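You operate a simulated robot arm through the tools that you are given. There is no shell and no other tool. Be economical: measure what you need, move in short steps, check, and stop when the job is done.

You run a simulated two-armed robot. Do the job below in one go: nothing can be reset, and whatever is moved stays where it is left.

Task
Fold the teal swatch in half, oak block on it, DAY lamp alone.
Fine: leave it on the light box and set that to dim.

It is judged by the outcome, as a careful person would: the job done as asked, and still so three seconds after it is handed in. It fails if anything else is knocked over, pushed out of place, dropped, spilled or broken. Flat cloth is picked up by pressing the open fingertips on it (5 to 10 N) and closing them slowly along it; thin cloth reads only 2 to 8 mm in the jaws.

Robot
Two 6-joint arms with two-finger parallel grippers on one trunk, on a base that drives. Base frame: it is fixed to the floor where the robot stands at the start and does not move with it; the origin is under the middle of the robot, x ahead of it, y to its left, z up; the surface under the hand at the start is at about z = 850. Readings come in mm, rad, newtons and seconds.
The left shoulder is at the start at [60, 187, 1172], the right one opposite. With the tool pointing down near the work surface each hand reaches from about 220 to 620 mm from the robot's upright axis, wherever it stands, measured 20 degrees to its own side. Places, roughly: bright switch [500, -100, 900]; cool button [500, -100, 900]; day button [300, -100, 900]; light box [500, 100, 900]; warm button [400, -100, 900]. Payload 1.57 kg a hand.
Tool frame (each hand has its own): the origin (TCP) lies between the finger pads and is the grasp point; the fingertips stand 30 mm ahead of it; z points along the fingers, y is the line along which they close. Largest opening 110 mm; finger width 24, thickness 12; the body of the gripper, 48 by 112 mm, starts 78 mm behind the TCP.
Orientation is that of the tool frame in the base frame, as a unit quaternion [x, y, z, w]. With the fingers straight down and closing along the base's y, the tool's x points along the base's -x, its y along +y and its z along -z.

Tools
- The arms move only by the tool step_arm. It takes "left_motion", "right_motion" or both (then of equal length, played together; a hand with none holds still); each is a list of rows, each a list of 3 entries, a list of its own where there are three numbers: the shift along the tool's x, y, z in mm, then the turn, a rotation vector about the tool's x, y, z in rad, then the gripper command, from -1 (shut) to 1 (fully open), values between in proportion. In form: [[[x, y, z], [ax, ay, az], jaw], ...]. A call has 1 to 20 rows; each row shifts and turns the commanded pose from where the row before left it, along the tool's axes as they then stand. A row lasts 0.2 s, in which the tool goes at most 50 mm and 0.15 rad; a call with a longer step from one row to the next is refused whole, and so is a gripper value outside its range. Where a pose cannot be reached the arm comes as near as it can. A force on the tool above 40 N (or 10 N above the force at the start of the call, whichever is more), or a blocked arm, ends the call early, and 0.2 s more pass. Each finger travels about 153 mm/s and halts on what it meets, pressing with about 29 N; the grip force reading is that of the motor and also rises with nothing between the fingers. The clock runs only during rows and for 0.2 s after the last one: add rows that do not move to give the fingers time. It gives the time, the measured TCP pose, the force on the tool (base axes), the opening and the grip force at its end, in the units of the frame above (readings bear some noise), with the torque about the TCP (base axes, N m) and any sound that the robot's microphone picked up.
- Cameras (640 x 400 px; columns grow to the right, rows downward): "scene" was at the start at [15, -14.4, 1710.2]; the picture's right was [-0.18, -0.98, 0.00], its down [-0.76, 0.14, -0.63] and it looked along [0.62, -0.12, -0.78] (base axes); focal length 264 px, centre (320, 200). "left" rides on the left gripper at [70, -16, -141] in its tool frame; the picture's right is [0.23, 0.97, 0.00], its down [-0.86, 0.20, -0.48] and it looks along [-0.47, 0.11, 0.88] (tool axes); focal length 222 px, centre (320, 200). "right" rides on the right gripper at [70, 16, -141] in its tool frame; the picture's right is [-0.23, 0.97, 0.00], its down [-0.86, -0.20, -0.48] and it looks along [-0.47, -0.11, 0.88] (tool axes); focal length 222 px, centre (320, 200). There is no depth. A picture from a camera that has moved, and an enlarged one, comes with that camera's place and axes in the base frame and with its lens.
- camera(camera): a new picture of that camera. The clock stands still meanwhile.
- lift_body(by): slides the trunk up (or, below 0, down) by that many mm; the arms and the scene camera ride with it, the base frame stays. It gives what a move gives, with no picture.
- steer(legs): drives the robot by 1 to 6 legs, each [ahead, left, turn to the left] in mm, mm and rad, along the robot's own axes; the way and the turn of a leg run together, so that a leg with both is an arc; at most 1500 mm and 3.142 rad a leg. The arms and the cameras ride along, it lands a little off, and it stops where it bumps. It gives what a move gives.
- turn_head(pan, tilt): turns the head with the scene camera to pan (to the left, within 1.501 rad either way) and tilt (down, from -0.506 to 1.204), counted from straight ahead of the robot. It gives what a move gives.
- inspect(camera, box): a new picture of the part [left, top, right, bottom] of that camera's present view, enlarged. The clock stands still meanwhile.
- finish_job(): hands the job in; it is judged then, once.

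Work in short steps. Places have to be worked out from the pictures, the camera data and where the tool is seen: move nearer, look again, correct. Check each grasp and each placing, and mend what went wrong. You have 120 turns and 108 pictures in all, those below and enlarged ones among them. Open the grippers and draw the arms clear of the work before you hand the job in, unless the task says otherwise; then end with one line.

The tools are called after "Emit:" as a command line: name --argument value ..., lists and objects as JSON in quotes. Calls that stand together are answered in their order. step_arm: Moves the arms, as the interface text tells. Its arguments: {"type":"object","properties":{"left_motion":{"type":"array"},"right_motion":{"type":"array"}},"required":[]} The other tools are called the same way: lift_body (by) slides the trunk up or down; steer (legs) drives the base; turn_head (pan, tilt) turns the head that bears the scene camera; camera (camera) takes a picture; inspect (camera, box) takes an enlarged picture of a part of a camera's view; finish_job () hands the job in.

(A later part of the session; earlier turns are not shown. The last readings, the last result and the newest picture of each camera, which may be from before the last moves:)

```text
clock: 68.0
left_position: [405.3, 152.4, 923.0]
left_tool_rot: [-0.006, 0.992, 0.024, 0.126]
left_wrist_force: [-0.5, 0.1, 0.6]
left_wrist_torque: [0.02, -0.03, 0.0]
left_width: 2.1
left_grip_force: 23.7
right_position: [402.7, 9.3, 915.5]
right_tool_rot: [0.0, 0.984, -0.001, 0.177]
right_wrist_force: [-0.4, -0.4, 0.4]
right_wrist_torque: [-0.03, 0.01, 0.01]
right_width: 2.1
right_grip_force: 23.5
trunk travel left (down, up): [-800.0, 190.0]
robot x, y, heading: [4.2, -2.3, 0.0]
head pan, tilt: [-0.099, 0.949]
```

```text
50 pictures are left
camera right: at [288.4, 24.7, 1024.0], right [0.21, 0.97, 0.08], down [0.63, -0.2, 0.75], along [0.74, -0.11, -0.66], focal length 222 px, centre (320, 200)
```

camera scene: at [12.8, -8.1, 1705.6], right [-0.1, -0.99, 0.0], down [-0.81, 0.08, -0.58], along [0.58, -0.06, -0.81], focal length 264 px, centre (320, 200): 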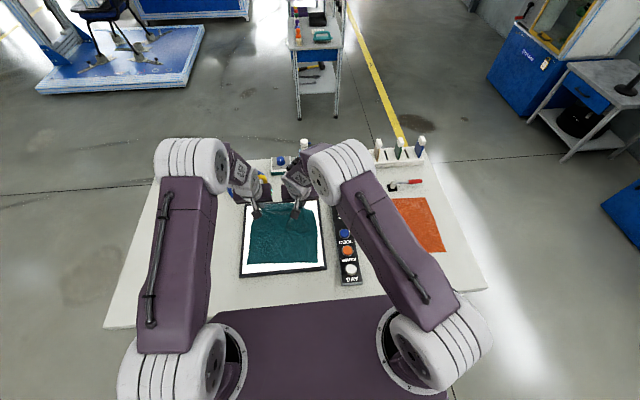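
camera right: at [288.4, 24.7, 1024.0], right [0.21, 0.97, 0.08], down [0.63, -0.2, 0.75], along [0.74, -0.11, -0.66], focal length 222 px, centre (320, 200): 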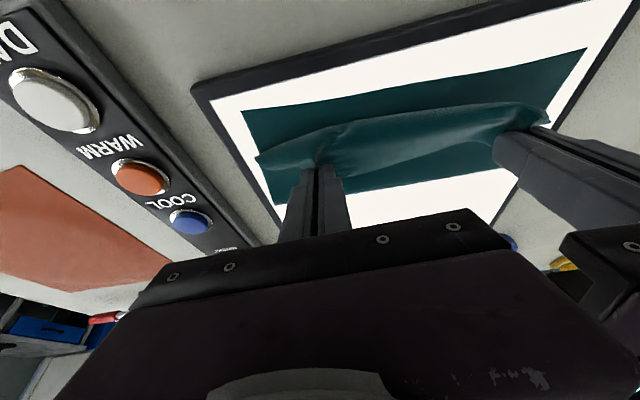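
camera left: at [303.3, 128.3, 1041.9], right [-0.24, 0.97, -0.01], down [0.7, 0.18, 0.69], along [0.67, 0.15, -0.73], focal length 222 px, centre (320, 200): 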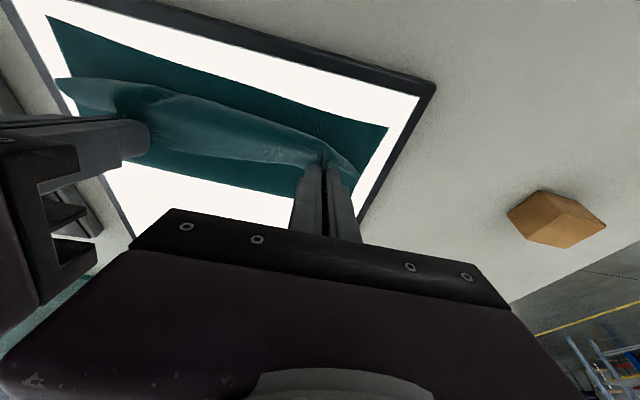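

The near edge has stayed put (right corner about x 355, left about 371). I'll bring the pinched edge onto it and lower.

Emit:
step_arm --right_motion '[[[11.6, 0, 1], [0, 0.025, 0], -1], [[11.6, 0, 1], [0, 0.025, 0], -1], [[11.6, 0, 1], [0, 0.025, 0], -1], [[11.6, 0, 1], [0, 0.025, 0], -1], [[0, 0, 0], [0, 0, 0], -1]]' --left_motion '[[[8.5, 0, 4.8], [0, 0, 0], -1], [[8.5, 0, 4.8], [0, 0, 0], -1], [[8.5, 0, 4.8], [0, 0, 0], -1], [[8.5, 0, 4.8], [0, 0, 0], -1], [[0, 0, 0], [0, 0, 0], -1]]'

Emit:
camera --camera "left"

Emit:
camera --camera "right"

```text
clock: 69.2
left_position: [391.8, 153.7, 911.4]
left_tool_rot: [-0.004, 0.992, 0.027, 0.125]
left_wrist_force: [-1.1, -0.5, 0.0]
left_wrist_torque: [-0.03, -0.03, 0.0]
left_width: 2.0
left_grip_force: 24.2
left hand out of reach, approached as far as the arm can: row 3, 4
right_position: [358.5, 7.6, 899.3]
right_tool_rot: [0.0, 0.992, -0.002, 0.128]
right_wrist_force: [1.1, 2.5, 6.4]
right_wrist_torque: [0.05, -0.08, -0.02]
right_width: 2.1
right_grip_force: 23.4
trunk travel left (down, up): [-800.0, 190.0]
robot x, y, heading: [-0.6, 0.2, -0.002]
head pan, tilt: [-0.099, 0.949]
```

```text
49 pictures are left
camera left: at [290.3, 127.5, 1028.9], right [-0.24, 0.97, -0.01], down [0.71, 0.17, 0.69], along [0.67, 0.16, -0.73], focal length 222 px, centre (320, 200)
```

left: 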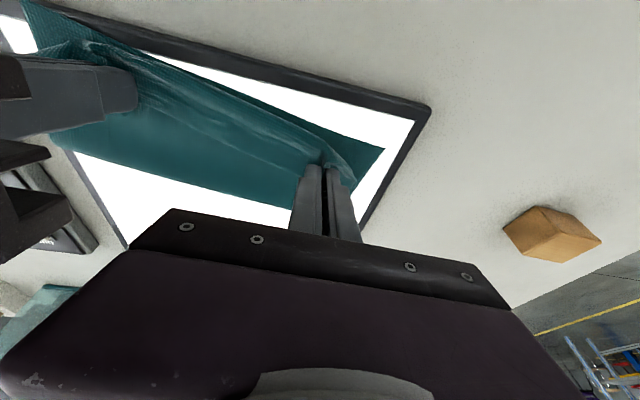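

```text
48 pictures are left
camera right: at [256.3, 24.0, 1018.0], right [0.22, 0.97, 0.05], down [0.71, -0.2, 0.68], along [0.67, -0.11, -0.73], focal length 222 px, centre (320, 200)
```

right: 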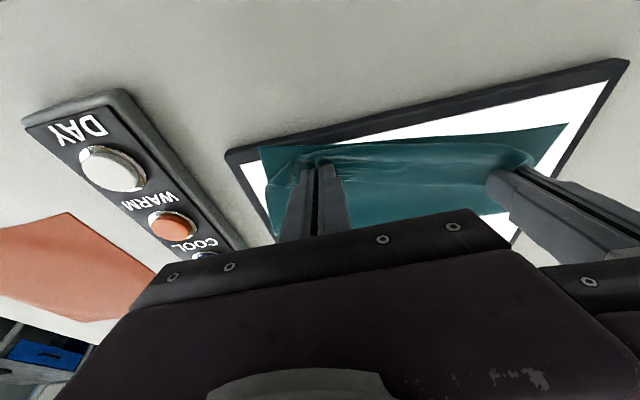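

The right-side lower layer got dragged about 20 mm toward me because the roll was too flat, and the left arm hit its inner limit. I'll raise both hands and move forward to slacken the cloth, then back the base 60 mm so I can lower vertically with room.

Emit:
step_arm --right_motion '[[[-8, 0, -13], [0, 0, 0], -1], [[-14, 0, -8], [0, 0, 0], -1], [[-14, 0, -7], [0, 0, 0], -1], [[-14, 0, -6], [0, 0, 0], -1], [[0, 0, 0], [0, 0, 0], -1]]' --left_motion '[[[-8, 0, -13], [0, 0, 0], -1], [[-14, 0, -8], [0, 0, 0], -1], [[-14, 0, -7], [0, 0, 0], -1], [[-14, 0, -6], [0, 0, 0], -1], [[0, 0, 0], [0, 0, 0], -1]]'

Emit:
steer --legs '[[-60, 0, 0]]'

Emit:
camera --camera "left"

Emit:
camera --camera "right"

```text
clock: 70.4
left_position: [434.2, 150.9, 957.2]
left_tool_rot: [-0.005, 0.992, 0.023, 0.127]
left_wrist_force: [-1.1, -0.7, -0.5]
left_wrist_torque: [-0.06, 0.0, -0.03]
left_width: 2.2
left_grip_force: 23.2
right_position: [402.4, 5.9, 946.6]
right_tool_rot: [0.0, 0.992, -0.001, 0.128]
right_wrist_force: [0.5, 0.6, -0.9]
right_wrist_torque: [0.03, 0.0, -0.05]
right_width: 2.1
right_grip_force: 23.9
trunk travel left (down, up): [-800.0, 190.0]
robot x, y, heading: [1.3, -0.8, -0.003]
head pan, tilt: [-0.099, 0.949]
```

```text
clock: 71.3
left_position: [379.4, 150.9, 954.4]
left_tool_rot: [-0.005, 0.992, 0.024, 0.124]
left_wrist_force: [0.3, -1.4, 0.0]
left_wrist_torque: [-0.06, 0.05, 0.02]
left_width: 2.3
left_grip_force: 23.0
right_position: [348.2, 7.6, 943.4]
right_tool_rot: [-0.001, 0.992, -0.001, 0.125]
right_wrist_force: [0.5, 0.7, -0.1]
right_wrist_torque: [0.05, 0.05, -0.03]
right_width: 1.8
right_grip_force: 24.1
trunk travel left (down, up): [-800.0, 190.0]
robot x, y, heading: [-60.6, -0.9, 0.003]
head pan, tilt: [-0.099, 0.949]
```

```text
47 pictures are left
camera left: at [277.6, 126.3, 1073.5], right [-0.24, 0.97, -0.01], down [0.71, 0.18, 0.68], along [0.67, 0.15, -0.73], focal length 222 px, centre (320, 200)
```

left: 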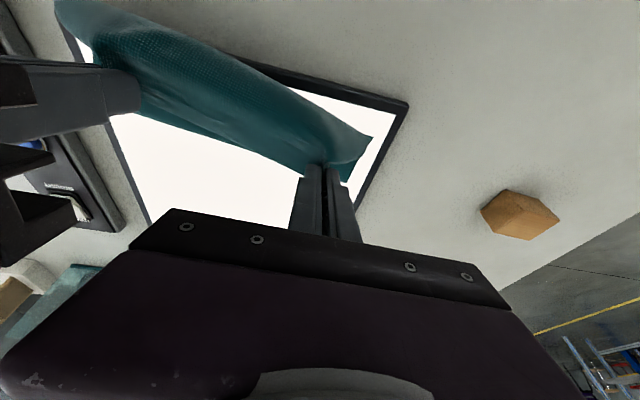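

```text
46 pictures are left
camera right: at [245.3, 22.9, 1063.4], right [0.22, 0.97, 0.06], down [0.71, -0.2, 0.68], along [0.67, -0.11, -0.73], focal length 222 px, centre (320, 200)
```

right: 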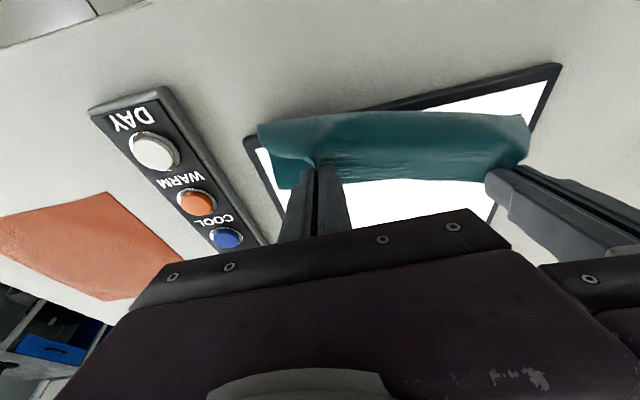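

I need to see where the lower layer is now, so I'll take a scene view.

Emit:
camera --camera "scene"

Emit:
inspect --camera "right" --box '[230, 60, 570, 240]'

```text
45 pictures are left
camera scene: at [-38.1, -7.8, 1705.5], right [-0.1, -0.99, 0.0], down [-0.81, 0.08, -0.58], along [0.58, -0.06, -0.82], focal length 264 px, centre (320, 200)
```

scene: 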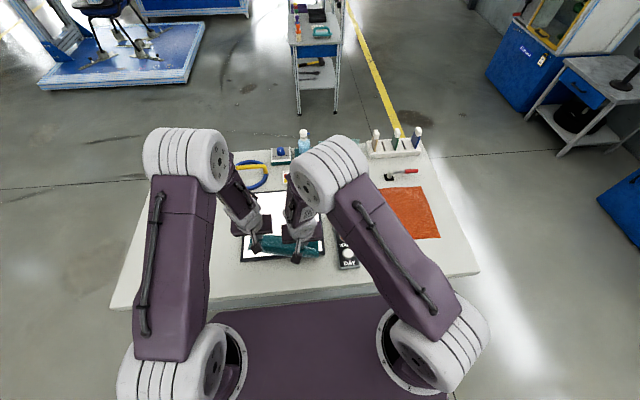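

```text
1.88 times, centred on (400, 150) of right
camera zoom: at [245.3, 22.9, 1063.4], right [0.22, 0.97, 0.06], down [0.71, -0.2, 0.68], along [0.67, -0.11, -0.73], focal length 418 px, centre (169, 294)
```

zoom: 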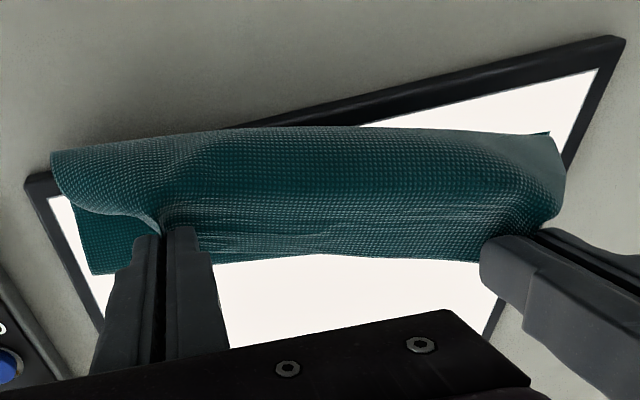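

The geometry is unclear, so I'll zoom the scene camera between the arms.

Emit:
inspect --camera "scene" --box '[225, 180, 345, 275]'

Emit:
inspect --camera "left" --box '[40, 0, 420, 240]'

```text
4.21 times, centred on (285, 228) of scene
camera zoom: at [-38.1, -7.8, 1705.5], right [-0.1, -0.99, 0.0], down [-0.81, 0.08, -0.58], along [0.58, -0.06, -0.82], focal length 1114 px, centre (467, 84)
```

zoom: 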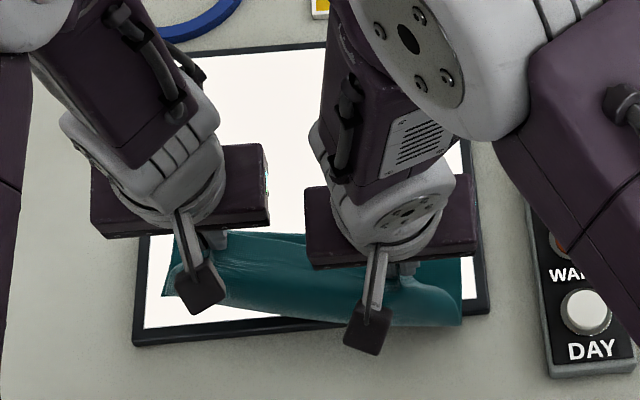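

```text
1.67 times, centred on (230, 120) of left
camera zoom: at [277.6, 126.3, 1073.5], right [-0.24, 0.97, -0.01], down [0.71, 0.18, 0.68], along [0.67, 0.15, -0.73], focal length 370 px, centre (470, 333)
```

zoom: 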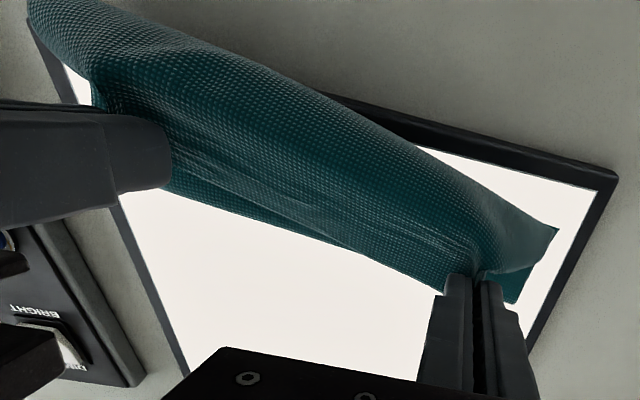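

The cloth made an S: my hands went too far back with too little tilt, so the upper layer bulges toward me over the near edge. Now that the base has room, I'll unroll by moving the hands forward and up while tilting the fingers more.

Emit:
step_arm --right_motion '[[[-12.9, 0, -2.1], [0, -0.056, 0], -1], [[-13, 0, -1.3], [0, -0.056, 0], -1], [[-13.1, 0, -0.6], [0, -0.056, 0], -1], [[-13.1, 0, 0.1], [0, -0.056, 0], -1], [[-13.1, 0, 0.8], [0, -0.056, 0], -1], [[-13, 0, 1.6], [0, -0.056, 0], -1], [[-12.9, 0, 2.4], [0, -0.056, 0], -1], [[-12.7, 0, 3], [0, -0.056, 0], -1], [[0, 0, 0], [0, 0, 0], -1]]' --left_motion '[[[-11.2, 0, -1.2], [0, -0.056, 0], -1], [[-11.3, 0, -0.5], [0, -0.056, 0], -1], [[-11.3, 0, 0.1], [0, -0.056, 0], -1], [[-11.3, 0, 0.8], [0, -0.056, 0], -1], [[-11.2, 0, 1.3], [0, -0.056, 0], -1], [[-11.1, 0, 2], [0, -0.056, 0], -1], [[-11, 0, 2.7], [0, -0.056, 0], -1], [[-10.8, 0, 3.2], [0, -0.056, 0], -1], [[0, 0, 0], [0, 0, 0], -1]]'

Emit:
camera --camera "left"

Emit:
camera --camera "right"

Emit:
inspect --camera "scene" --box '[225, 180, 345, 275]'

```text
clock: 73.3
left_position: [460.5, 151.1, 987.5]
left_tool_rot: [0.002, 0.939, 0.029, 0.343]
left_wrist_force: [-0.5, -0.9, 0.1]
left_wrist_torque: [0.0, -0.01, -0.03]
left_width: 2.3
left_grip_force: 23.4
right_position: [440.3, 6.9, 988.3]
right_tool_rot: [0.0, 0.938, -0.001, 0.346]
right_wrist_force: [0.5, -0.5, -0.4]
right_wrist_torque: [0.02, -0.01, 0.02]
right_width: 2.1
right_grip_force: 23.7
trunk travel left (down, up): [-800.0, 190.0]
robot x, y, heading: [-58.9, 0.9, 0.002]
head pan, tilt: [-0.099, 0.949]
```

```text
41 pictures are left
camera left: at [316.6, 127.9, 1050.9], right [-0.19, 0.98, -0.09], down [0.34, 0.15, 0.93], along [0.92, 0.15, -0.36], focal length 222 px, centre (320, 200)
```

left: 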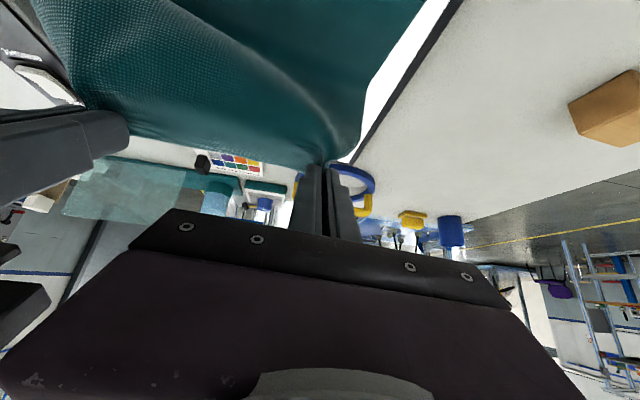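

```text
40 pictures are left
camera right: at [296.0, 22.8, 1050.4], right [0.17, 0.97, 0.15], down [0.34, -0.2, 0.92], along [0.92, -0.11, -0.37], focal length 222 px, centre (320, 200)
```

right: 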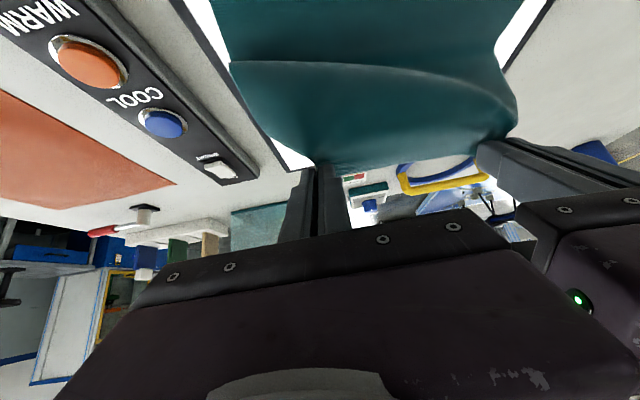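

```text
4.21 times, centred on (285, 228) of scene
camera zoom: at [-46.2, -7.8, 1705.6], right [-0.1, -0.99, 0.0], down [-0.81, 0.08, -0.58], along [0.58, -0.06, -0.81], focal length 1114 px, centre (467, 84)
```

zoom: 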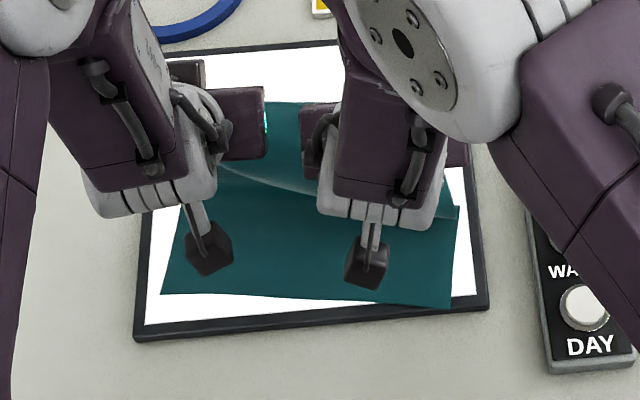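

Now it's clear: the cloth is held well, but the lower sheet is rotated (right near corner at x 333, left at 370). I'll lay the far edge back out flat to pull the sheet straight, then refold properly.

Emit:
step_arm --right_motion '[[[-8.1, 0, 26.1], [0, 0, 0], -1], [[-8.1, 0, 26.1], [0, 0, 0], -1], [[-8.1, 0, 26.1], [0, 0, 0], -1], [[-8.1, 0, 26.1], [0, 0, 0], -1], [[-8.1, 0, 26.1], [0, 0, 0], -1], [[-8.1, 0, 26.1], [0, 0, 0], -1], [[0, 0, 0], [0, 0, 0], -1]]' --left_motion '[[[-6, 0, 24.3], [0, 0, 0], -1], [[-6, 0, 24.3], [0, 0, 0], -1], [[-6, 0, 24.3], [0, 0, 0], -1], [[-6, 0, 24.3], [0, 0, 0], -1], [[-6, 0, 24.3], [0, 0, 0], -1], [[-6, 0, 24.3], [0, 0, 0], -1], [[0, 0, 0], [0, 0, 0], -1]]'

Emit:
inspect --camera "scene" --box '[225, 180, 345, 275]'

```text
clock: 74.9
left_position: [583.4, 156.0, 899.2]
left_tool_rot: [0.0, 0.939, 0.025, 0.344]
left_wrist_force: [-0.2, -7.4, 0.0]
left_wrist_torque: [-0.23, -0.02, -0.09]
left_width: 2.2
left_grip_force: 24.0
right_position: [579.6, 7.3, 902.0]
right_tool_rot: [0.0, 0.939, -0.001, 0.345]
right_wrist_force: [0.9, 6.6, -0.3]
right_wrist_torque: [0.2, -0.02, 0.08]
right_width: 2.2
right_grip_force: 23.5
trunk travel left (down, up): [-800.0, 190.0]
robot x, y, heading: [-58.2, -1.9, -0.002]
head pan, tilt: [-0.099, 0.949]
```

```text
4.21 times, centred on (285, 228) of scene
camera zoom: at [-46.7, -7.7, 1705.6], right [-0.1, -0.99, 0.0], down [-0.81, 0.08, -0.58], along [0.58, -0.06, -0.81], focal length 1114 px, centre (467, 84)
```

zoom: 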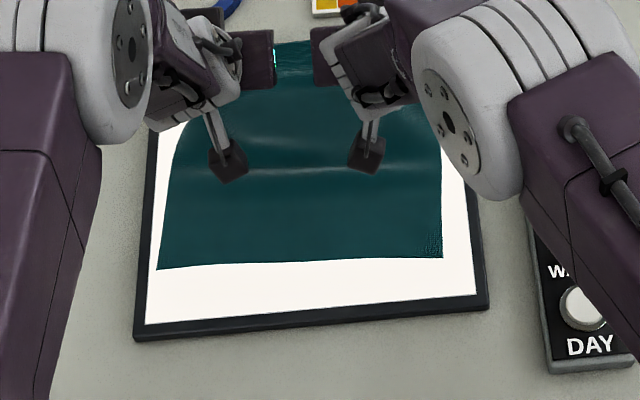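

The sheet is straight again, with its near edge at x ≈ 378–392. Now I'll refold, lifting along the arc with the fingers tilting to about 1.0 rad.

Emit:
step_arm --right_motion '[[[-5.9, 0, -13.3], [0, -0.0375, 0], -1], [[-3.5, 0, -15.7], [0, -0.0375, 0], -1], [[-0.5, 0, -17.7], [0, -0.0375, 0], -1], [[2.4, 0, -18.4], [0, -0.0375, 0], -1], [[4.5, 0, -18.7], [0, -0.0375, 0], -1], [[5.9, 0, -18.4], [0, -0.0375, 0], -1], [[7.6, 0, -16.8], [0, -0.0375, 0], -1], [[8.7, 0, -15.9], [0, -0.0375, 0], -1], [[0, 0, 0], [0, 0, 0], -1]]' --left_motion '[[[-5.9, 0, -13.3], [0, -0.0375, 0], -1], [[-3.5, 0, -15.7], [0, -0.0375, 0], -1], [[-0.5, 0, -17.7], [0, -0.0375, 0], -1], [[2.4, 0, -18.4], [0, -0.0375, 0], -1], [[4.5, 0, -18.7], [0, -0.0375, 0], -1], [[5.9, 0, -18.4], [0, -0.0375, 0], -1], [[7.6, 0, -16.8], [0, -0.0375, 0], -1], [[8.7, 0, -15.9], [0, -0.0375, 0], -1], [[0, 0, 0], [0, 0, 0], -1]]'

Emit:
inspect --camera "scene" --box '[225, 180, 345, 275]'

```text
clock: 76.9
left_position: [528.0, 139.6, 995.6]
left_tool_rot: [0.01, 0.878, 0.041, 0.477]
left_wrist_force: [0.3, 2.5, -1.0]
left_wrist_torque: [-0.07, -0.06, -0.19]
left_width: 2.3
left_grip_force: 23.8
left hand out of reach, approached as far as the arm can: row 4, 5, 6, 7, 8
right_position: [482.0, 20.5, 982.2]
right_tool_rot: [0.001, 0.877, -0.007, 0.48]
right_wrist_force: [0.2, -1.9, 1.0]
right_wrist_torque: [0.16, 0.04, 0.08]
right_width: 2.2
right_grip_force: 23.6
right hand out of reach, approached as far as the arm can: row 8
trunk travel left (down, up): [-800.0, 190.0]
robot x, y, heading: [-56.1, 4.6, 0.005]
head pan, tilt: [-0.099, 0.949]
```

```text
4.21 times, centred on (285, 228) of scene
camera zoom: at [-45.1, -8.2, 1705.6], right [-0.1, -0.99, 0.0], down [-0.81, 0.08, -0.58], along [0.58, -0.06, -0.81], focal length 1114 px, centre (467, 84)
```

zoom: 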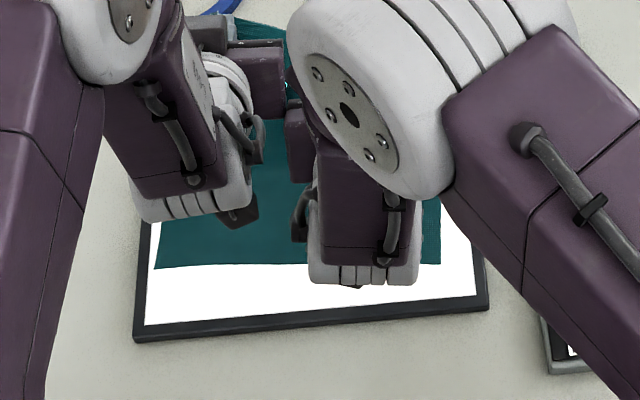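

The left wrist can't hold more than about 0.75 rad here. I'll return both to about 0.7 rad at the same x, and do the backward part of the fold by driving the base.

Emit:
step_arm --right_motion '[[[0, -2.2, -1.3], [0, 0.05, 0], -1], [[0, -2.2, -1.3], [0, 0.05, 0], -1], [[0, -2.2, -1.3], [0, 0.05, 0], -1], [[0, -2.2, -1.3], [0, 0.05, 0], -1], [[0, -2.2, -1.3], [0, 0.05, 0], -1], [[0, -2.2, -1.3], [0, 0.05, 0], -1], [[0, 0, 0], [0, 0, 0], -1]]' --left_motion '[[[2, 2, -1.5], [0, 0.05, 0], -1], [[2, 2, -1.5], [0, 0.05, 0], -1], [[7, 2, -5.5], [0, 0.05, 0], -1], [[10, 2, -8], [0, 0.05, 0], -1], [[10, 2, -8], [0, 0.05, 0], -1], [[10, 2, -8], [0, 0.05, 0], -1], [[0, 0, 0], [0, 0, 0], -1]]'

```text
clock: 78.5
left_position: [485.4, 147.3, 989.3]
left_tool_rot: [0.0, 0.938, 0.024, 0.345]
left_wrist_force: [-0.3, 0.3, -0.4]
left_wrist_torque: [-0.02, 0.01, 0.02]
left_width: 1.9
left_grip_force: 23.6
left hand out of reach, approached as far as the arm can: row 1
right_position: [476.7, 6.0, 982.7]
right_tool_rot: [0.0, 0.939, -0.001, 0.345]
right_wrist_force: [0.0, 0.0, -1.0]
right_wrist_torque: [0.0, -0.01, 0.0]
right_width: 2.0
right_grip_force: 23.5
trunk travel left (down, up): [-800.0, 190.0]
robot x, y, heading: [-57.3, 1.9, 0.003]
head pan, tilt: [-0.099, 0.949]
```

Aligned at φ = 0.7 with the edge right above the fold line. I'll lower slightly, drive back 45 mm and check.

Emit:
step_arm --right_motion '[[[6.4, 0, 7.7], [0, 0, 0], -1]]' --left_motion '[[[8, 2, 9], [0, 0, 0], -1]]'

Emit:
steer --legs '[[-45, 0, 0]]'

Emit:
inspect --camera "scene" --box '[225, 180, 345, 275]'

Emit:
camera --camera "left"

```text
clock: 78.9
left_position: [485.1, 148.9, 976.9]
left_tool_rot: [0.0, 0.939, 0.025, 0.343]
left_wrist_force: [-0.3, -2.0, 0.3]
left_wrist_torque: [-0.01, -0.01, -0.04]
left_width: 2.2
left_grip_force: 23.4
right_position: [476.8, 5.9, 973.8]
right_tool_rot: [-0.001, 0.938, -0.001, 0.345]
right_wrist_force: [0.9, 0.1, 0.0]
right_wrist_torque: [0.01, 0.01, 0.02]
right_width: 2.1
right_grip_force: 23.4
trunk travel left (down, up): [-800.0, 190.0]
robot x, y, heading: [-54.8, -2.1, -0.001]
head pan, tilt: [-0.099, 0.949]
```

```text
clock: 79.8
left_position: [444.3, 147.5, 973.3]
left_tool_rot: [0.0, 0.939, 0.024, 0.342]
left_wrist_force: [0.1, -0.1, 0.0]
left_wrist_torque: [-0.06, -0.02, -0.02]
left_width: 2.3
left_grip_force: 24.1
right_position: [434.8, 5.4, 970.6]
right_tool_rot: [0.001, 0.939, -0.001, 0.343]
right_wrist_force: [0.8, 0.5, 0.4]
right_wrist_torque: [0.01, 0.01, 0.02]
right_width: 2.1
right_grip_force: 23.6
trunk travel left (down, up): [-800.0, 190.0]
robot x, y, heading: [-102.1, -1.1, -0.0]
head pan, tilt: [-0.099, 0.949]
```

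```text
4.21 times, centred on (285, 228) of scene
camera zoom: at [-81.4, -7.8, 1705.5], right [-0.1, -0.99, 0.0], down [-0.81, 0.08, -0.58], along [0.57, -0.06, -0.82], focal length 1114 px, centre (467, 84)
```

zoom: 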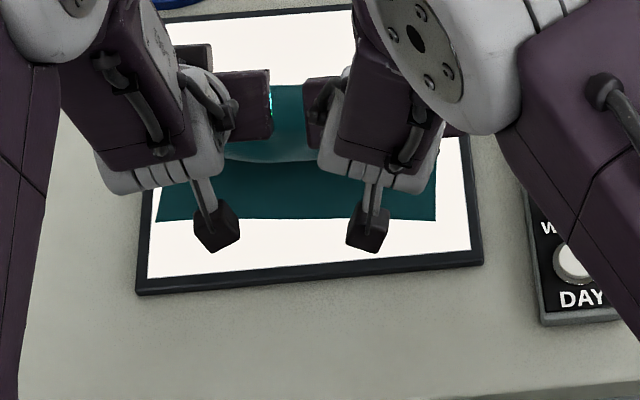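

```text
35 pictures are left
camera left: at [300.9, 125.5, 1036.6], right [-0.19, 0.98, -0.1], down [0.34, 0.16, 0.92], along [0.92, 0.14, -0.37], focal length 222 px, centre (320, 200)
```

left: 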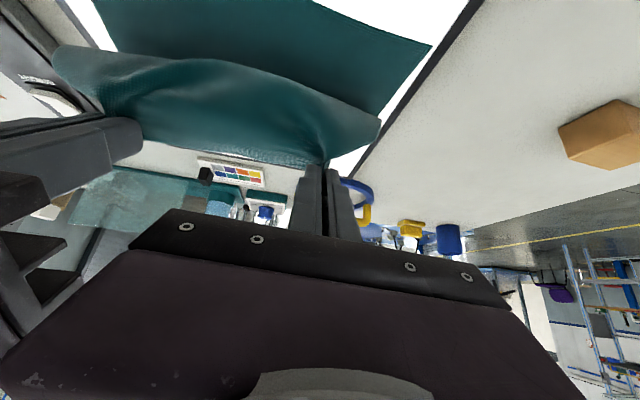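

The fold is forming straight. I'll alternate small lowers and short base drives to bring the edge down over the near edge.

Emit:
step_arm --right_motion '[[[9.7, 0, 11.5], [0, 0, 0], -1]]' --left_motion '[[[9.7, 0, 11.5], [0, 0, 0], -1]]'

Emit:
steer --legs '[[-25, 0, 0]]'

Emit:
step_arm --right_motion '[[[12.9, 0, 15.3], [0, 0, 0], -1]]' --left_motion '[[[12.9, 0, 15.3], [0, 0, 0], -1]]'

Emit:
steer --legs '[[-20, 0, 0]]'

Emit:
step_arm --right_motion '[[[11.6, 0, 13.8], [0, 0, 0], -1]]' --left_motion '[[[11.6, 0, 13.8], [0, 0, 0], -1]]'

Emit:
inspect --camera "scene" --box '[225, 155, 345, 250]'

Emit:
camera --camera "left"

Emit:
camera --camera "right"

```text
clock: 80.2
left_position: [440.6, 148.1, 960.8]
left_tool_rot: [-0.002, 0.939, 0.026, 0.343]
left_wrist_force: [0.7, -1.0, 0.0]
left_wrist_torque: [0.0, 0.0, -0.02]
left_width: 2.0
left_grip_force: 24.3
right_position: [432.3, 4.9, 959.9]
right_tool_rot: [0.0, 0.939, 0.0, 0.344]
right_wrist_force: [-0.5, 0.6, -0.5]
right_wrist_torque: [0.03, -0.01, 0.0]
right_width: 2.2
right_grip_force: 23.5
trunk travel left (down, up): [-800.0, 190.0]
robot x, y, heading: [-102.7, 2.4, -0.002]
head pan, tilt: [-0.099, 0.949]
```

```text
clock: 81.0
left_position: [419.6, 146.8, 959.1]
left_tool_rot: [-0.001, 0.939, 0.026, 0.343]
left_wrist_force: [1.1, -0.6, -0.8]
left_wrist_torque: [-0.02, 0.03, -0.03]
left_width: 2.5
left_grip_force: 23.4
right_position: [410.4, 3.5, 956.1]
right_tool_rot: [0.0, 0.939, -0.001, 0.343]
right_wrist_force: [0.4, 0.2, -0.5]
right_wrist_torque: [0.04, 0.06, -0.01]
right_width: 1.9
right_grip_force: 23.7
trunk travel left (down, up): [-800.0, 190.0]
robot x, y, heading: [-126.1, -0.7, -0.002]
head pan, tilt: [-0.099, 0.949]
```

```text
clock: 81.4
left_position: [415.8, 147.9, 941.3]
left_tool_rot: [-0.001, 0.939, 0.03, 0.344]
left_wrist_force: [0.0, -1.0, -0.4]
left_wrist_torque: [-0.01, 0.0, 0.01]
left_width: 2.3
left_grip_force: 23.3
right_position: [405.2, 6.3, 938.9]
right_tool_rot: [0.001, 0.939, -0.001, 0.345]
right_wrist_force: [0.5, 0.5, -0.1]
right_wrist_torque: [0.03, -0.02, 0.0]
right_width: 2.4
right_grip_force: 23.6
trunk travel left (down, up): [-800.0, 190.0]
robot x, y, heading: [-129.8, 0.9, -0.002]
head pan, tilt: [-0.099, 0.949]
```

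```text
clock: 82.2
left_position: [400.1, 148.3, 939.5]
left_tool_rot: [-0.001, 0.939, 0.03, 0.341]
left_wrist_force: [0.8, -1.7, -0.3]
left_wrist_torque: [-0.02, -0.01, -0.03]
left_width: 2.2
left_grip_force: 23.9
right_position: [387.9, 4.9, 936.6]
right_tool_rot: [0.0, 0.939, -0.001, 0.344]
right_wrist_force: [0.5, 1.4, 0.7]
right_wrist_torque: [0.06, 0.01, 0.02]
right_width: 2.1
right_grip_force: 24.1
trunk travel left (down, up): [-800.0, 190.0]
robot x, y, heading: [-147.0, 1.7, -0.003]
head pan, tilt: [-0.099, 0.949]
```

```text
clock: 82.6
left_position: [397.6, 149.2, 924.4]
left_tool_rot: [0.001, 0.939, 0.031, 0.342]
left_wrist_force: [-0.2, -1.8, -0.5]
left_wrist_torque: [-0.04, 0.01, -0.04]
left_width: 2.3
left_grip_force: 23.8
right_position: [383.8, 4.8, 920.1]
right_tool_rot: [0.0, 0.939, 0.0, 0.345]
right_wrist_force: [-0.5, 2.3, -1.3]
right_wrist_torque: [0.04, -0.01, 0.03]
right_width: 2.2
right_grip_force: 24.1
trunk travel left (down, up): [-800.0, 190.0]
robot x, y, heading: [-145.8, 1.4, -0.001]
head pan, tilt: [-0.099, 0.949]
```

```text
4.21 times, centred on (285, 202) of scene
camera zoom: at [-133.6, -7.6, 1705.7], right [-0.1, -0.99, 0.0], down [-0.81, 0.08, -0.58], along [0.58, -0.06, -0.81], focal length 1114 px, centre (467, 190)
```

zoom: 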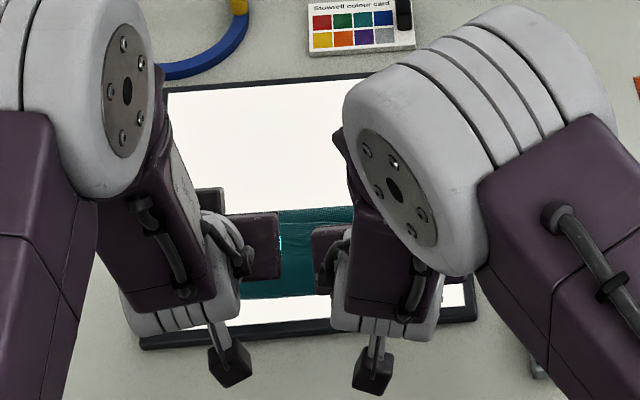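

```text
33 pictures are left
camera left: at [253.8, 125.1, 987.9], right [-0.19, 0.98, -0.09], down [0.34, 0.15, 0.93], along [0.92, 0.15, -0.36], focal length 222 px, centre (320, 200)
```

left: 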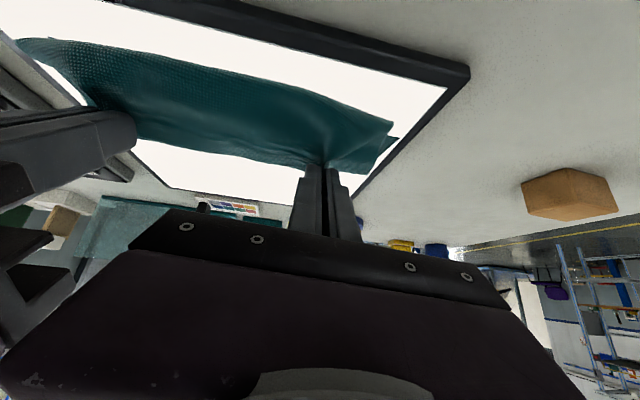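

```text
32 pictures are left
camera right: at [239.0, 21.2, 982.6], right [0.17, 0.97, 0.15], down [0.34, -0.2, 0.92], along [0.92, -0.11, -0.37], focal length 222 px, centre (320, 200)
```

right: 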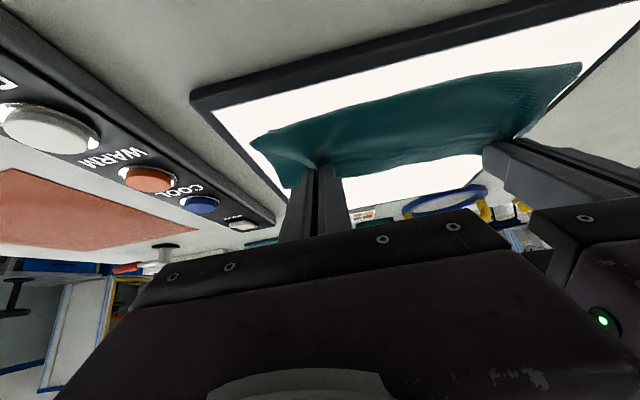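

Again an S-bulge: with the hands high, the fold line follows them inward. I now see the earlier drag came from the fingertip pressing the lower sheet. New plan: raise back over the mid-line, lower straight down there, then pull back low with the tips clear of the cloth.

Emit:
step_arm --right_motion '[[[-22.2, 0, 1.6], [0, 0, 0], -1], [[-22.2, 0, 1.6], [0, 0, 0], -1], [[-22.2, 0, 1.6], [0, 0, 0], -1], [[-22.2, 0, 1.6], [0, 0, 0], -1], [[-22.2, 0, 1.6], [0, 0, 0], -1], [[-4, 0, 3], [0, 0, 0], -1], [[12.7, 0, 15.1], [0, 0, 0], -1], [[12.7, 0, 15.1], [0, 0, 0], -1], [[12.7, 0, 15.1], [0, 0, 0], -1], [[10.7, 0, 12.7], [0, 0, 0], -1], [[0, 0, 0], [0, 0, 0], -1]]' --left_motion '[[[-22.2, 0, 1.6], [0, 0, 0], -1], [[-22.2, 0, 1.6], [0, 0, 0], -1], [[-22.2, 0, 1.6], [0, 0, 0], -1], [[-22.2, 0, 1.6], [0, 0, 0], -1], [[-22.2, 0, 1.6], [0, 0, 0], -1], [[-4, 0, 3], [0, 0, 0], -1], [[12.7, 0, 15.1], [0, 0, 0], -1], [[12.7, 0, 15.1], [0, 0, 0], -1], [[12.7, 0, 15.1], [0, 0, 0], -1], [[12.7, 0, 15.1], [0, 0, 0], -1], [[0, 0, 0], [0, 0, 0], -1]]'

Emit:
camera --camera "left"

Emit:
inspect --camera "scene" --box '[225, 155, 345, 250]'

```text
clock: 85.0
left_position: [491.8, 151.5, 912.2]
left_tool_rot: [-0.001, 0.939, 0.029, 0.344]
left_wrist_force: [-1.0, -4.0, -0.3]
left_wrist_torque: [-0.15, 0.02, -0.1]
left_width: 2.2
left_grip_force: 23.7
right_position: [479.9, 4.3, 913.3]
right_tool_rot: [0.0, 0.938, 0.0, 0.346]
right_wrist_force: [0.8, 5.4, -0.4]
right_wrist_torque: [0.14, -0.01, 0.04]
right_width: 1.9
right_grip_force: 23.6
trunk travel left (down, up): [-800.0, 190.0]
robot x, y, heading: [-146.9, -2.3, -0.002]
head pan, tilt: [-0.099, 0.949]
```

```text
31 pictures are left
camera left: at [347.8, 128.2, 974.1], right [-0.19, 0.98, -0.09], down [0.34, 0.16, 0.93], along [0.92, 0.15, -0.36], focal length 222 px, centre (320, 200)
```

left: 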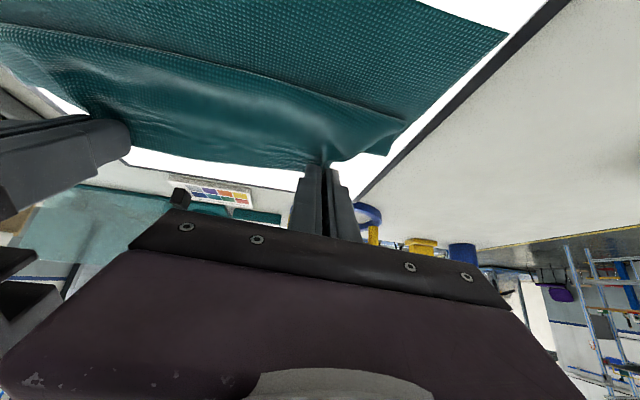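

```text
4.21 times, centred on (285, 202) of scene
camera zoom: at [-135.1, -7.9, 1705.6], right [-0.1, -0.99, 0.0], down [-0.81, 0.08, -0.58], along [0.58, -0.06, -0.81], focal length 1114 px, centre (467, 190)
```

zoom: 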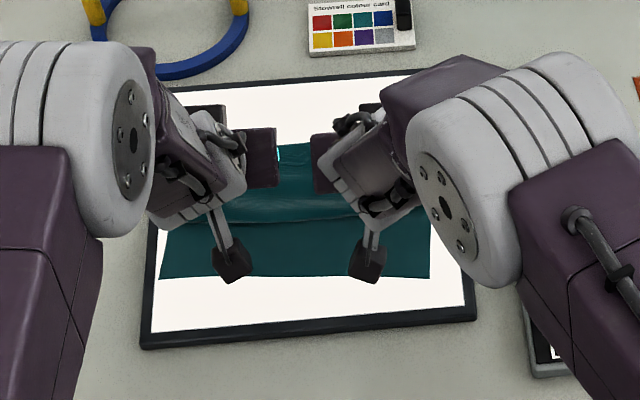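

As planned: fold line near x ≈ 495, with the upper flap doubled back to about x 433. Now I'll pull both hands straight back, low, tips clear.

Emit:
step_arm --right_motion '[[[8, 0.5, -6], [0, 0, 0], -1], [[8, 0.5, -6], [0, 0, 0], -1], [[8, 0, -6], [0, 0, 0], -1], [[8, 0, -6], [0, 0, 0], -1], [[8, 0, -6], [0, 0, 0], -1], [[8, 0, -6], [0, 0, 0], -1], [[8, 0, -6], [0, 0, 0], -1], [[0, 0, 0], [0, 0, 0], -1]]' --left_motion '[[[8, -0.5, -6], [0, 0, 0], -1], [[8, -0.5, -6], [0, 0, 0], -1], [[8, 0, -6], [0, 0, 0], -1], [[8, 0, -6], [0, 0, 0], -1], [[8, 0, -6], [0, 0, 0], -1], [[8, 0, -6], [0, 0, 0], -1], [[8, 0, -6], [0, 0, 0], -1], [[0, 0, 0], [0, 0, 0], -1]]'

Emit:
camera --camera "left"

Emit:
inspect --camera "scene" --box '[225, 155, 345, 250]'

```text
clock: 86.8
left_position: [421.4, 149.7, 907.8]
left_tool_rot: [-0.001, 0.939, 0.029, 0.344]
left_wrist_force: [-0.2, -2.0, -0.4]
left_wrist_torque: [-0.04, 0.01, -0.03]
left_width: 2.1
left_grip_force: 23.9
right_position: [409.5, 6.0, 906.7]
right_tool_rot: [0.001, 0.938, -0.001, 0.345]
right_wrist_force: [0.6, 2.4, 0.0]
right_wrist_torque: [0.04, 0.0, -0.04]
right_width: 1.9
right_grip_force: 23.5
trunk travel left (down, up): [-800.0, 190.0]
robot x, y, heading: [-146.4, -0.7, -0.001]
head pan, tilt: [-0.099, 0.949]
```

```text
29 pictures are left
camera left: at [276.9, 126.4, 969.7], right [-0.19, 0.98, -0.09], down [0.34, 0.16, 0.93], along [0.92, 0.15, -0.36], focal length 222 px, centre (320, 200)
```

left: 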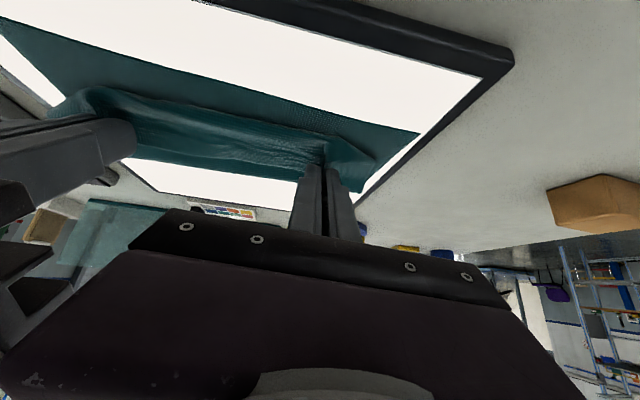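

```text
4.21 times, centred on (285, 202) of scene
camera zoom: at [-134.3, -7.9, 1705.6], right [-0.1, -0.99, 0.0], down [-0.81, 0.08, -0.58], along [0.58, -0.06, -0.81], focal length 1114 px, centre (467, 190)
```

zoom: 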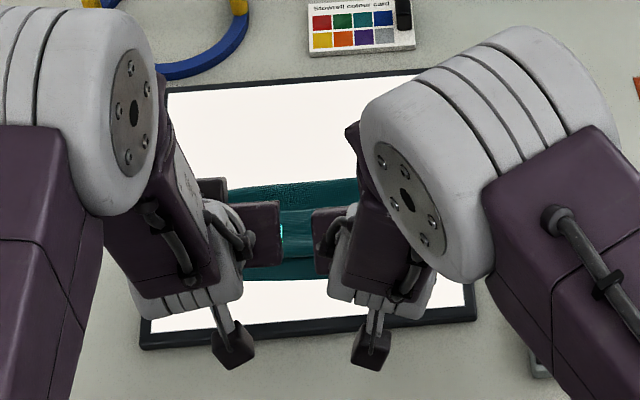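

The fold line drifted to about 489, when it should be about 504 for matching halves. I'll redo this with the drop point 30 mm further forward.

Emit:
step_arm --right_motion '[[[-19, 0, 3.3], [0, 0, 0], -1], [[-19, 0, 3.3], [0, 0, 0], -1], [[-19, 0, 3.3], [0, 0, 0], -1], [[-19, 0, 3.3], [0, 0, 0], -1], [[-19, 0, 3.3], [0, 0, 0], -1], [[-19, 0, 3.3], [0, 0, 0], -1], [[0, 0, 0], [0, 0, 0], -1], [[9.2, 0, 10.9], [0, 0, 0], -1], [[9.2, 0, 10.9], [0, 0, 0], -1], [[9.2, 0, 10.9], [0, 0, 0], -1], [[9.2, 0, 10.9], [0, 0, 0], -1], [[0, 0, 0], [0, 0, 0], -1], [[7.2, 0, -6], [0, 0, 0], -1], [[7.2, 0, -6], [0, 0, 0], -1], [[7.2, 0, -6], [0, 0, 0], -1], [[7.2, 0, -6], [0, 0, 0], -1], [[7.2, 0, -6], [0, 0, 0], -1], [[7.2, 0, -6], [0, 0, 0], -1], [[7.2, 0, -6], [0, 0, 0], -1]]' --left_motion '[[[-19, 0, 3.3], [0, 0, 0], -1], [[-19, 0, 3.3], [0, 0, 0], -1], [[-19, 0, 3.3], [0, 0, 0], -1], [[-19, 0, 3.3], [0, 0, 0], -1], [[-19, 0, 3.3], [0, 0, 0], -1], [[-19, 0, 3.3], [0, 0, 0], -1], [[0, 0, 0], [0, 0, 0], -1], [[9.2, 0, 10.9], [0, 0, 0], -1], [[9.2, 0, 10.9], [0, 0, 0], -1], [[9.2, 0, 10.9], [0, 0, 0], -1], [[9.2, 0, 10.9], [0, 0, 0], -1], [[0, 0, 0], [0, 0, 0], -1], [[7.2, 0, -6], [0, 0, 0], -1], [[7.2, 0, -6], [0, 0, 0], -1], [[7.2, 0, -6], [0, 0, 0], -1], [[7.2, 0, -6], [0, 0, 0], -1], [[7.2, 0, -6], [0, 0, 0], -1], [[7.2, 0, -6], [0, 0, 0], -1], [[7.2, 0, -6], [0, 0, 0], -1]]'

Emit:
inspect --camera "scene" --box '[225, 155, 345, 250]'

```text
clock: 90.8
left_position: [456.0, 151.3, 910.5]
left_tool_rot: [-0.001, 0.939, 0.029, 0.344]
left_wrist_force: [0.6, -1.7, -0.6]
left_wrist_torque: [-0.09, -0.01, -0.05]
left_width: 2.1
left_grip_force: 23.5
right_position: [443.8, 6.8, 909.2]
right_tool_rot: [0.0, 0.938, -0.001, 0.346]
right_wrist_force: [0.5, 3.5, -0.1]
right_wrist_torque: [0.09, -0.03, 0.04]
right_width: 2.1
right_grip_force: 23.4
trunk travel left (down, up): [-800.0, 190.0]
robot x, y, heading: [-145.8, 3.0, -0.004]
head pan, tilt: [-0.099, 0.949]
```

```text
4.21 times, centred on (285, 202) of scene
camera zoom: at [-135.3, -7.7, 1705.6], right [-0.1, -0.99, 0.0], down [-0.81, 0.08, -0.58], along [0.58, -0.06, -0.81], focal length 1114 px, centre (467, 190)
```

zoom: 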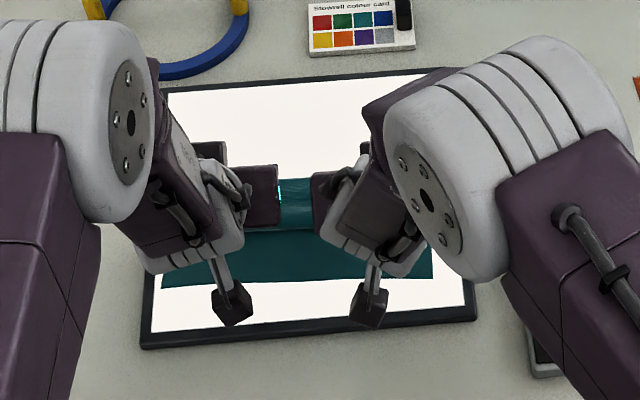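

Good so far. Continuing the low pull another 45 mm.

Emit:
step_arm --right_motion '[[[7.2, 0, -6], [0, 0, 0], -1], [[7.2, 0, -6], [0, 0, 0], -1], [[7.2, 0, -6], [0, 0, 0], -1], [[7.2, 0, -6], [0, 0, 0], -1], [[7.2, 0, -6], [0, 0, 0], -1], [[0, 0, 0], [0, 0, 0], -1]]' --left_motion '[[[7.2, 0, -6], [0, 0, 0], -1], [[7.2, 0, -6], [0, 0, 0], -1], [[7.2, 0, -6], [0, 0, 0], -1], [[7.2, 0, -6], [0, 0, 0], -1], [[7.2, 0, -6], [0, 0, 0], -1], [[0, 0, 0], [0, 0, 0], -1]]'

Emit:
inspect --camera "scene" --box '[225, 155, 345, 250]'

Emit:
camera --camera "left"

```text
clock: 92.2
left_position: [409.3, 149.2, 910.4]
left_tool_rot: [0.0, 0.938, 0.029, 0.344]
left_wrist_force: [-0.6, -1.2, 0.3]
left_wrist_torque: [-0.02, -0.03, -0.03]
left_width: 2.2
left_grip_force: 23.6
right_position: [398.3, 6.3, 907.3]
right_tool_rot: [0.0, 0.938, -0.001, 0.346]
right_wrist_force: [-0.1, 0.7, -0.2]
right_wrist_torque: [0.08, 0.0, -0.02]
right_width: 2.1
right_grip_force: 24.0
trunk travel left (down, up): [-800.0, 190.0]
robot x, y, heading: [-147.1, -1.9, -0.005]
head pan, tilt: [-0.099, 0.949]
```

```text
4.21 times, centred on (285, 202) of scene
camera zoom: at [-134.3, -7.8, 1705.6], right [-0.1, -0.99, 0.0], down [-0.81, 0.08, -0.58], along [0.58, -0.06, -0.81], focal length 1114 px, centre (467, 190)
```

zoom: 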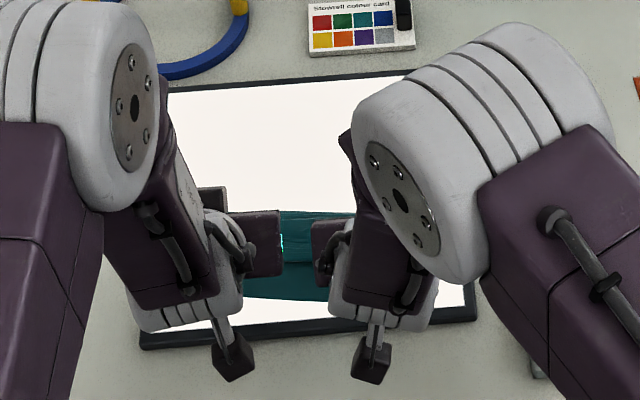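

```text
25 pictures are left
camera left: at [265.8, 125.8, 972.5], right [-0.2, 0.98, -0.09], down [0.34, 0.16, 0.93], along [0.92, 0.15, -0.36], focal length 222 px, centre (320, 200)
```

left: 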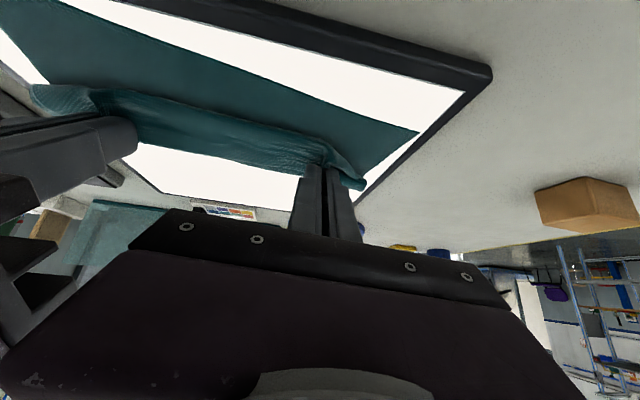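

The lower sheet slides along when pulled this way, because the pinch direction makes the cloth exit toward me. I'll lay the sheet flat again, then regrip with the jaws closing along x so the cloth leaves the fingertips downward and forward.

Emit:
step_arm --right_motion '[[[-15.3, 0, -8.4], [0, 0, 0], -1], [[-15.3, 0, -8.4], [0, 0, 0], -1], [[-15.3, 0, -8.4], [0, 0, 0], -1], [[-15.3, 0, -8.4], [0, 0, 0], -1], [[0, 0, 0], [0, 0, 0], -1]]' --left_motion '[[[-15.3, 0, -8.4], [0, 0, 0], -1], [[-15.3, 0, -8.4], [0, 0, 0], -1], [[-15.3, 0, -8.4], [0, 0, 0], -1], [[-15.3, 0, -8.4], [0, 0, 0], -1], [[0, 0, 0], [0, 0, 0], -1]]'

Emit:
steer --legs '[[75, 0, 0]]'

Emit:
step_arm --right_motion '[[[-4, 0, 23.2], [0, 0, 0], -1], [[-4, 0, 23.2], [0, 0, 0], -1], [[-4, 0, 23.2], [0, 0, 0], -1], [[-4, 0, 20], [0, 0, 0], -1], [[0, 0, 0], [0, 0, 0], -1]]' --left_motion '[[[-4, 0, 23.2], [0, 0, 0], -1], [[-4, 0, 23.2], [0, 0, 0], -1], [[-4, 0, 23.2], [0, 0, 0], -1], [[-4, 0, 20], [0, 0, 0], -1], [[0, 0, 0], [0, 0, 0], -1]]'

Emit:
inspect --camera "scene" --box '[225, 165, 345, 260]'

```text
clock: 93.4
left_position: [434.6, 147.0, 975.0]
left_tool_rot: [0.0, 0.939, 0.029, 0.344]
left_wrist_force: [0.4, -1.1, -0.6]
left_wrist_torque: [-0.03, -0.03, -0.03]
left_width: 2.0
left_grip_force: 23.4
right_position: [422.6, 6.1, 972.1]
right_tool_rot: [0.001, 0.939, -0.001, 0.345]
right_wrist_force: [0.8, 0.9, 0.2]
right_wrist_torque: [0.04, -0.01, 0.02]
right_width: 1.9
right_grip_force: 23.7
trunk travel left (down, up): [-800.0, 190.0]
robot x, y, heading: [-148.4, 1.3, -0.001]
head pan, tilt: [-0.099, 0.949]
```

```text
clock: 94.5
left_position: [505.7, 146.2, 976.0]
left_tool_rot: [-0.001, 0.938, 0.029, 0.345]
left_wrist_force: [-0.8, -1.1, 0.0]
left_wrist_torque: [-0.02, -0.05, -0.02]
left_width: 2.2
left_grip_force: 23.8
right_position: [495.0, 7.0, 973.1]
right_tool_rot: [0.001, 0.938, -0.001, 0.347]
right_wrist_force: [-0.3, 0.1, -0.5]
right_wrist_torque: [-0.02, -0.02, 0.04]
right_width: 2.1
right_grip_force: 23.4
trunk travel left (down, up): [-800.0, 190.0]
robot x, y, heading: [-70.9, -2.0, 0.002]
head pan, tilt: [-0.099, 0.949]
```

```text
clock: 95.7
left_position: [575.5, 153.6, 916.0]
left_tool_rot: [-0.001, 0.939, 0.03, 0.344]
left_wrist_force: [-0.2, -4.7, 1.3]
left_wrist_torque: [-0.16, 0.04, -0.04]
left_width: 2.4
left_grip_force: 23.8
right_position: [569.7, 6.1, 912.2]
right_tool_rot: [0.0, 0.939, 0.0, 0.345]
right_wrist_force: [-0.7, 4.0, 1.0]
right_wrist_torque: [0.13, 0.01, 0.04]
right_width: 1.9
right_grip_force: 23.7
trunk travel left (down, up): [-800.0, 190.0]
robot x, y, heading: [-70.3, -3.0, 0.004]
head pan, tilt: [-0.099, 0.949]
```

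```text
4.21 times, centred on (285, 212) of scene
camera zoom: at [-60.6, -7.9, 1705.6], right [-0.1, -0.99, 0.0], down [-0.81, 0.08, -0.58], along [0.58, -0.06, -0.81], focal length 1114 px, centre (467, 147)
```

zoom: 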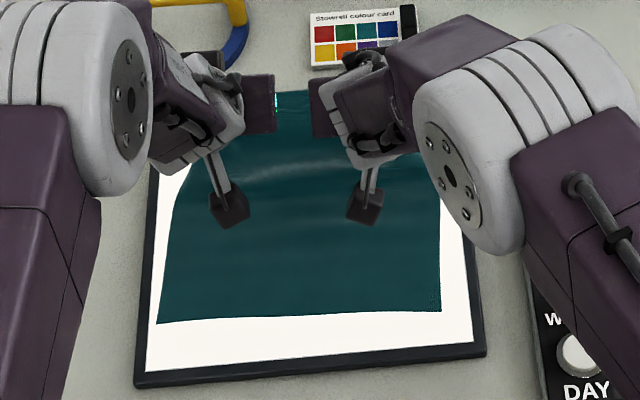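

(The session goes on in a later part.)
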